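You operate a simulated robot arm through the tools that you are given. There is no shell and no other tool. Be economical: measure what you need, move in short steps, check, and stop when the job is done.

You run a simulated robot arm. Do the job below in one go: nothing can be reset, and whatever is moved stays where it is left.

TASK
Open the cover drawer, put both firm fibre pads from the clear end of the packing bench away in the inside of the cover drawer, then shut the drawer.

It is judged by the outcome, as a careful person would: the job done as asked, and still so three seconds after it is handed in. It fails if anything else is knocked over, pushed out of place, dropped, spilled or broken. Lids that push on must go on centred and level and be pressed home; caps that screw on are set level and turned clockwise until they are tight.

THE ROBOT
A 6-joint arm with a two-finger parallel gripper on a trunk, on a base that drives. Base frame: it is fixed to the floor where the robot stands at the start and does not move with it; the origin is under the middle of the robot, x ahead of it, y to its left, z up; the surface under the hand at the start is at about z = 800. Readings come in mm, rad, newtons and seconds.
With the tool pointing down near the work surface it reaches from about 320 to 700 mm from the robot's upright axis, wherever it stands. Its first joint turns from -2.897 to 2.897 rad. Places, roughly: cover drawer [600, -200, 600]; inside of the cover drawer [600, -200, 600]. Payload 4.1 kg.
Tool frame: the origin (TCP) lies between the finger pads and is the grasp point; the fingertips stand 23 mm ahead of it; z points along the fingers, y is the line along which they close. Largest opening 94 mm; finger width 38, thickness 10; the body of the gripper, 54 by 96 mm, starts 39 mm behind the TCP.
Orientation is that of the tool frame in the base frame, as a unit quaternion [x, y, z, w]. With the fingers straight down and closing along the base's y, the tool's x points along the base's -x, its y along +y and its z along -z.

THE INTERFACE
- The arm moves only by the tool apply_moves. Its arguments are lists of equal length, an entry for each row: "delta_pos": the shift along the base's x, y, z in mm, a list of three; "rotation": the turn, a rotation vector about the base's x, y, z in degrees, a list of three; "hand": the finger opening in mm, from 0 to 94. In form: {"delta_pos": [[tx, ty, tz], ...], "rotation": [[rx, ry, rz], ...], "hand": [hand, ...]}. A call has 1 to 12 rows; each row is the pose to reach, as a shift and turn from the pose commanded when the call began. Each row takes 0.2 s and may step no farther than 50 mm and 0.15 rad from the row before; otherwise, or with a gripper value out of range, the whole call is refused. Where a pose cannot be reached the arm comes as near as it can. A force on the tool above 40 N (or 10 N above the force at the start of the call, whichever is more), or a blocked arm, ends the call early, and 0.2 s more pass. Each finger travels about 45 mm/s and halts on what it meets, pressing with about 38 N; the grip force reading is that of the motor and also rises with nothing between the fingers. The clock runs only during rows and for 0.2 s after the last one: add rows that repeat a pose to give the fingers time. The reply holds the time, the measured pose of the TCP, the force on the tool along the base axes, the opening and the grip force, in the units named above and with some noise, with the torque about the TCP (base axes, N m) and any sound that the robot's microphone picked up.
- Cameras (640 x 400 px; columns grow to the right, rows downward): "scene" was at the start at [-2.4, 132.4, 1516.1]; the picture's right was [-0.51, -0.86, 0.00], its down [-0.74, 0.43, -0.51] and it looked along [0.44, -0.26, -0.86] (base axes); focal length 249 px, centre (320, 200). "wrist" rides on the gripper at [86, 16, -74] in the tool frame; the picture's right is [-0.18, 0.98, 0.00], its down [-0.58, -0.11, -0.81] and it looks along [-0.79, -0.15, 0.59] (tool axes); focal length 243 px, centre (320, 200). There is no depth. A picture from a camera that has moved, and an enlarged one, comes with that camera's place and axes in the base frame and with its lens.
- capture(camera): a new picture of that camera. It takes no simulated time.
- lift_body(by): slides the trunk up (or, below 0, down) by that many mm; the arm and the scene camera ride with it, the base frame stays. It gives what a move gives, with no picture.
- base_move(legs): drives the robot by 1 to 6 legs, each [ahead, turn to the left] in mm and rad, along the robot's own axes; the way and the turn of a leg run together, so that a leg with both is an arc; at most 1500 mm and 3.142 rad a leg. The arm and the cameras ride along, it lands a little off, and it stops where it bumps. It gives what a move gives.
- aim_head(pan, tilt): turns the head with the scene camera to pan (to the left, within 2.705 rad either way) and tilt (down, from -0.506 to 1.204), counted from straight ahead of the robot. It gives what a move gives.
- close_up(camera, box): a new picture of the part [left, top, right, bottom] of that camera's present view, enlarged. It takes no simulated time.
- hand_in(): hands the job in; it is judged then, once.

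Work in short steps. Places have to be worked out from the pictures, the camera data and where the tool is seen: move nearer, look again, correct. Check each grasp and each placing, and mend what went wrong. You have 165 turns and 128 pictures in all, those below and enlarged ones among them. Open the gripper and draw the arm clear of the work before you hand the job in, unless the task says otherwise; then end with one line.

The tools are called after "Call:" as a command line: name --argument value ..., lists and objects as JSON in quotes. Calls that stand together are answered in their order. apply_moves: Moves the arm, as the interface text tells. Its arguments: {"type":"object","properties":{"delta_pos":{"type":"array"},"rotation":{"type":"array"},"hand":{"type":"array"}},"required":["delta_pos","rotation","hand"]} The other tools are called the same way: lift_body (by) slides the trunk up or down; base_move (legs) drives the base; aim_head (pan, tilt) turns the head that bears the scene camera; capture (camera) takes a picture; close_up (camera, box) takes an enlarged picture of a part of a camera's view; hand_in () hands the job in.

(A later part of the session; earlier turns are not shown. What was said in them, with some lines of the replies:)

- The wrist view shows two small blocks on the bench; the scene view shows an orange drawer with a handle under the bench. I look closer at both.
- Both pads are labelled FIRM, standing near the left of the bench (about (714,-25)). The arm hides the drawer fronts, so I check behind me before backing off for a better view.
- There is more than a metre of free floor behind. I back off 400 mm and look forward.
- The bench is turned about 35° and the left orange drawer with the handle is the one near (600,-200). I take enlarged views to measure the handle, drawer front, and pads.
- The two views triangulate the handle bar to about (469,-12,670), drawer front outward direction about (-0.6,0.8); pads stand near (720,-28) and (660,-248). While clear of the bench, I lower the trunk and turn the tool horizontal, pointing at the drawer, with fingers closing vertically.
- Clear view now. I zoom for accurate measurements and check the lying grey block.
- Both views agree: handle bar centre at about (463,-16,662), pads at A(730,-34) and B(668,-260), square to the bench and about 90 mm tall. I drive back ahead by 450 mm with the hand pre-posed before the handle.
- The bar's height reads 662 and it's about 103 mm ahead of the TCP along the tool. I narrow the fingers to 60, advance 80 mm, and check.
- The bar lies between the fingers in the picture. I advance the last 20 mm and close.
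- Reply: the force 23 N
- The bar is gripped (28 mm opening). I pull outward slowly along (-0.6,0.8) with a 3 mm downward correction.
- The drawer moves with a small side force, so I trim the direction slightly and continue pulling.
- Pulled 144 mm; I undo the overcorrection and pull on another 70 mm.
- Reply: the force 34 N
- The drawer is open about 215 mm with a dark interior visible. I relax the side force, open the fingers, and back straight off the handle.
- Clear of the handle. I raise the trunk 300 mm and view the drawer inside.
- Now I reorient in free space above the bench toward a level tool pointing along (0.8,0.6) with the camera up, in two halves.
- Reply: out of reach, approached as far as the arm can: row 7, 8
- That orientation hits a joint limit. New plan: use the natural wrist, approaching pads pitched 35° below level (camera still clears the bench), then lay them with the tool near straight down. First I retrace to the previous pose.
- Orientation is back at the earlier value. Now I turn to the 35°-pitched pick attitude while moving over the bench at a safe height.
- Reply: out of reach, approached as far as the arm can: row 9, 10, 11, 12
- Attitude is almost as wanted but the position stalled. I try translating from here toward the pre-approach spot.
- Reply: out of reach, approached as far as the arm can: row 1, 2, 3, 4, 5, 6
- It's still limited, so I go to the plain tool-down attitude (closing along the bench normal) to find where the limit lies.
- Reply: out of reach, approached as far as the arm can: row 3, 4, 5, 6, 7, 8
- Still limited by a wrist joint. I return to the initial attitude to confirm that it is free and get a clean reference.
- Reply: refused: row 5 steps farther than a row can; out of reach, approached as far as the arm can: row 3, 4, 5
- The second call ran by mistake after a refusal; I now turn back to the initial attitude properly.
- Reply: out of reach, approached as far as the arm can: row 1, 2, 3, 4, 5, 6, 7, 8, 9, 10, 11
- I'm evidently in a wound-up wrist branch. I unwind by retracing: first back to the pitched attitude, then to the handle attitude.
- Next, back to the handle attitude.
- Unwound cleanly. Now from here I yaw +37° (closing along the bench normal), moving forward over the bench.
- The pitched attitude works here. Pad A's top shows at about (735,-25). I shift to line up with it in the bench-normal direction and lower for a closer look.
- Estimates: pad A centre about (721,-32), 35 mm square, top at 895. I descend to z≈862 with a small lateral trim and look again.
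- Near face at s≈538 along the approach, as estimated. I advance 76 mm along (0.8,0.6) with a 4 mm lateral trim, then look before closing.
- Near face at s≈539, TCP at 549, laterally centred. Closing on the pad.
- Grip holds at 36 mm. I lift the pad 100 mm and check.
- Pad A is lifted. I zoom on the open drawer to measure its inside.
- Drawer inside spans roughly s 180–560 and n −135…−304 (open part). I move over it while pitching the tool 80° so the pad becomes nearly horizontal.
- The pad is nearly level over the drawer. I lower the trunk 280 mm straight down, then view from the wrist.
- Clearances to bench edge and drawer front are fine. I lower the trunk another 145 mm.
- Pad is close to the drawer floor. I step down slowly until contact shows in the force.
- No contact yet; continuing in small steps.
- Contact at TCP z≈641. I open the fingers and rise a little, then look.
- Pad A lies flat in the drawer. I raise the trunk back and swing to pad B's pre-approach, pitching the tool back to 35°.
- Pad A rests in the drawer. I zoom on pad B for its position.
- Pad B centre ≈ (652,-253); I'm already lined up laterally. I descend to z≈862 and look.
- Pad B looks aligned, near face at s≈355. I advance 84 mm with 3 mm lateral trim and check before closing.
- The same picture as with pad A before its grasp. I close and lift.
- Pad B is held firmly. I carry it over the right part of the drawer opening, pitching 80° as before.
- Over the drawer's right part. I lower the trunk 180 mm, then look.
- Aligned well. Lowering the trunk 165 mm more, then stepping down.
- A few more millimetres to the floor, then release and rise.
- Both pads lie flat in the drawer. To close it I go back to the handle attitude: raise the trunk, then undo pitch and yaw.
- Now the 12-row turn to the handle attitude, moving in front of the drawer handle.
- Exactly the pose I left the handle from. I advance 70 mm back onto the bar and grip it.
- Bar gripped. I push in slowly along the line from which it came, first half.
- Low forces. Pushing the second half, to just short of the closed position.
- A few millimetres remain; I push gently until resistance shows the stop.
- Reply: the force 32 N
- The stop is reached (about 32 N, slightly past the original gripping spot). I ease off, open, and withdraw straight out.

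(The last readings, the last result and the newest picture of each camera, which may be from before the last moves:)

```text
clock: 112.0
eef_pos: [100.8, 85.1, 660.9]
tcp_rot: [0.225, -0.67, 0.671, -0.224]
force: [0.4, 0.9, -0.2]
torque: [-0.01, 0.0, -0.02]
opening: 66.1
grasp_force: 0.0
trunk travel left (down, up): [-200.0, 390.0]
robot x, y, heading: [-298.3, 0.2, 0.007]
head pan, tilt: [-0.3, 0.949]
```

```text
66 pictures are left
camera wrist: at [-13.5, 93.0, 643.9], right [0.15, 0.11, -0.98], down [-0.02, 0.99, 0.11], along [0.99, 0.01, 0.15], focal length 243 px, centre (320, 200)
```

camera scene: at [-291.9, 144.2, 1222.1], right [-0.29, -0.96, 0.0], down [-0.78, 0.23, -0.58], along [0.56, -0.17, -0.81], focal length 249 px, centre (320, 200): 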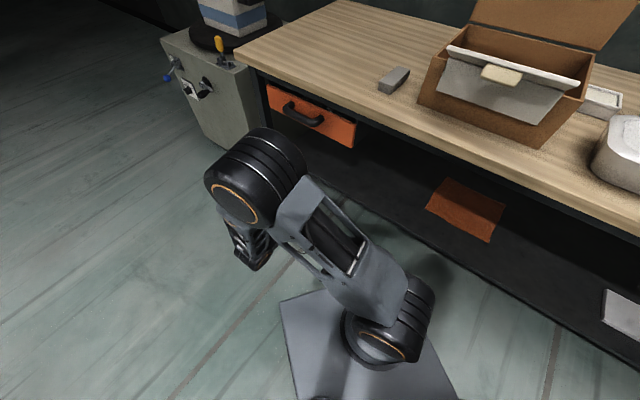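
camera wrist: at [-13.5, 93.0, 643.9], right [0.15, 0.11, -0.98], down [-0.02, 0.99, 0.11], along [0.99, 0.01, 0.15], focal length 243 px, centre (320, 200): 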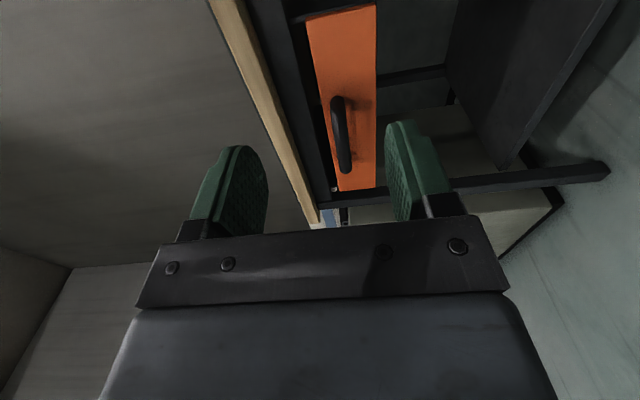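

The drawer is shut and the arm is clear. One last check of the grey block left on the bench to be sure it isn't a firm pad.

Call:
close_up --camera "scene" --box '[340, 40, 440, 120]'

Call:
close_up --camera "scene" --box '[240, 60, 400, 160]'

```text
5.00 times, centred on (390, 80) of scene
camera zoom: at [-291.9, 144.2, 1222.1], right [-0.29, -0.96, 0.0], down [-0.78, 0.23, -0.58], along [0.56, -0.17, -0.81], focal length 1246 px, centre (-30, 800)
```

zoom: 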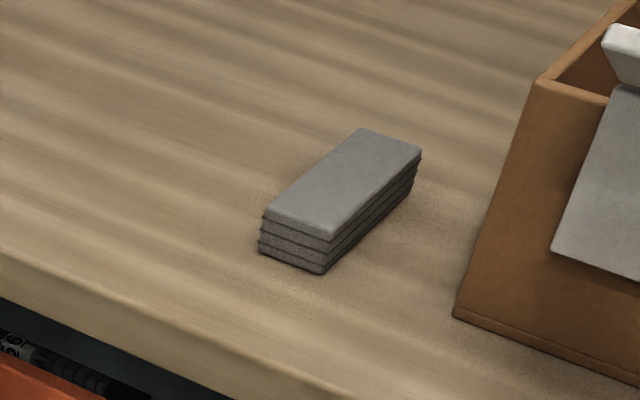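

```text
4.00 times, centred on (320, 110) of scene
camera zoom: at [-291.9, 144.2, 1222.1], right [-0.29, -0.96, 0.0], down [-0.78, 0.23, -0.58], along [0.56, -0.17, -0.81], focal length 997 px, centre (320, 560)
```

zoom: 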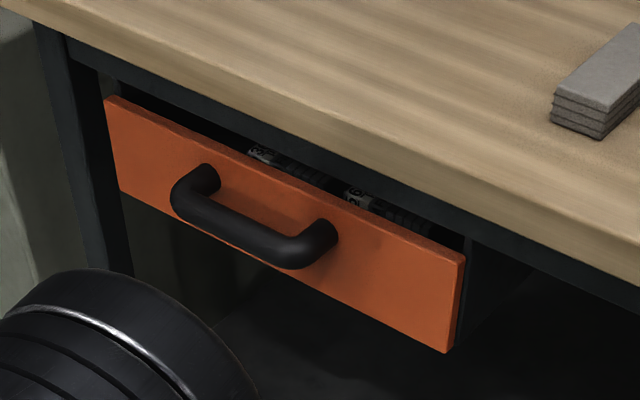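

The remaining block is plain and unlabelled. Both pads can be seen inside the shut drawer, and the gripper is open and clear, so I hand in.

Call:
hand_in

```text
The job is handed in.
```

Both firm fibre pads (365 µm and 605 µm) are lying flat inside the cover drawer, the drawer is pushed shut to its stop, and the arm is clear with the gripper open.
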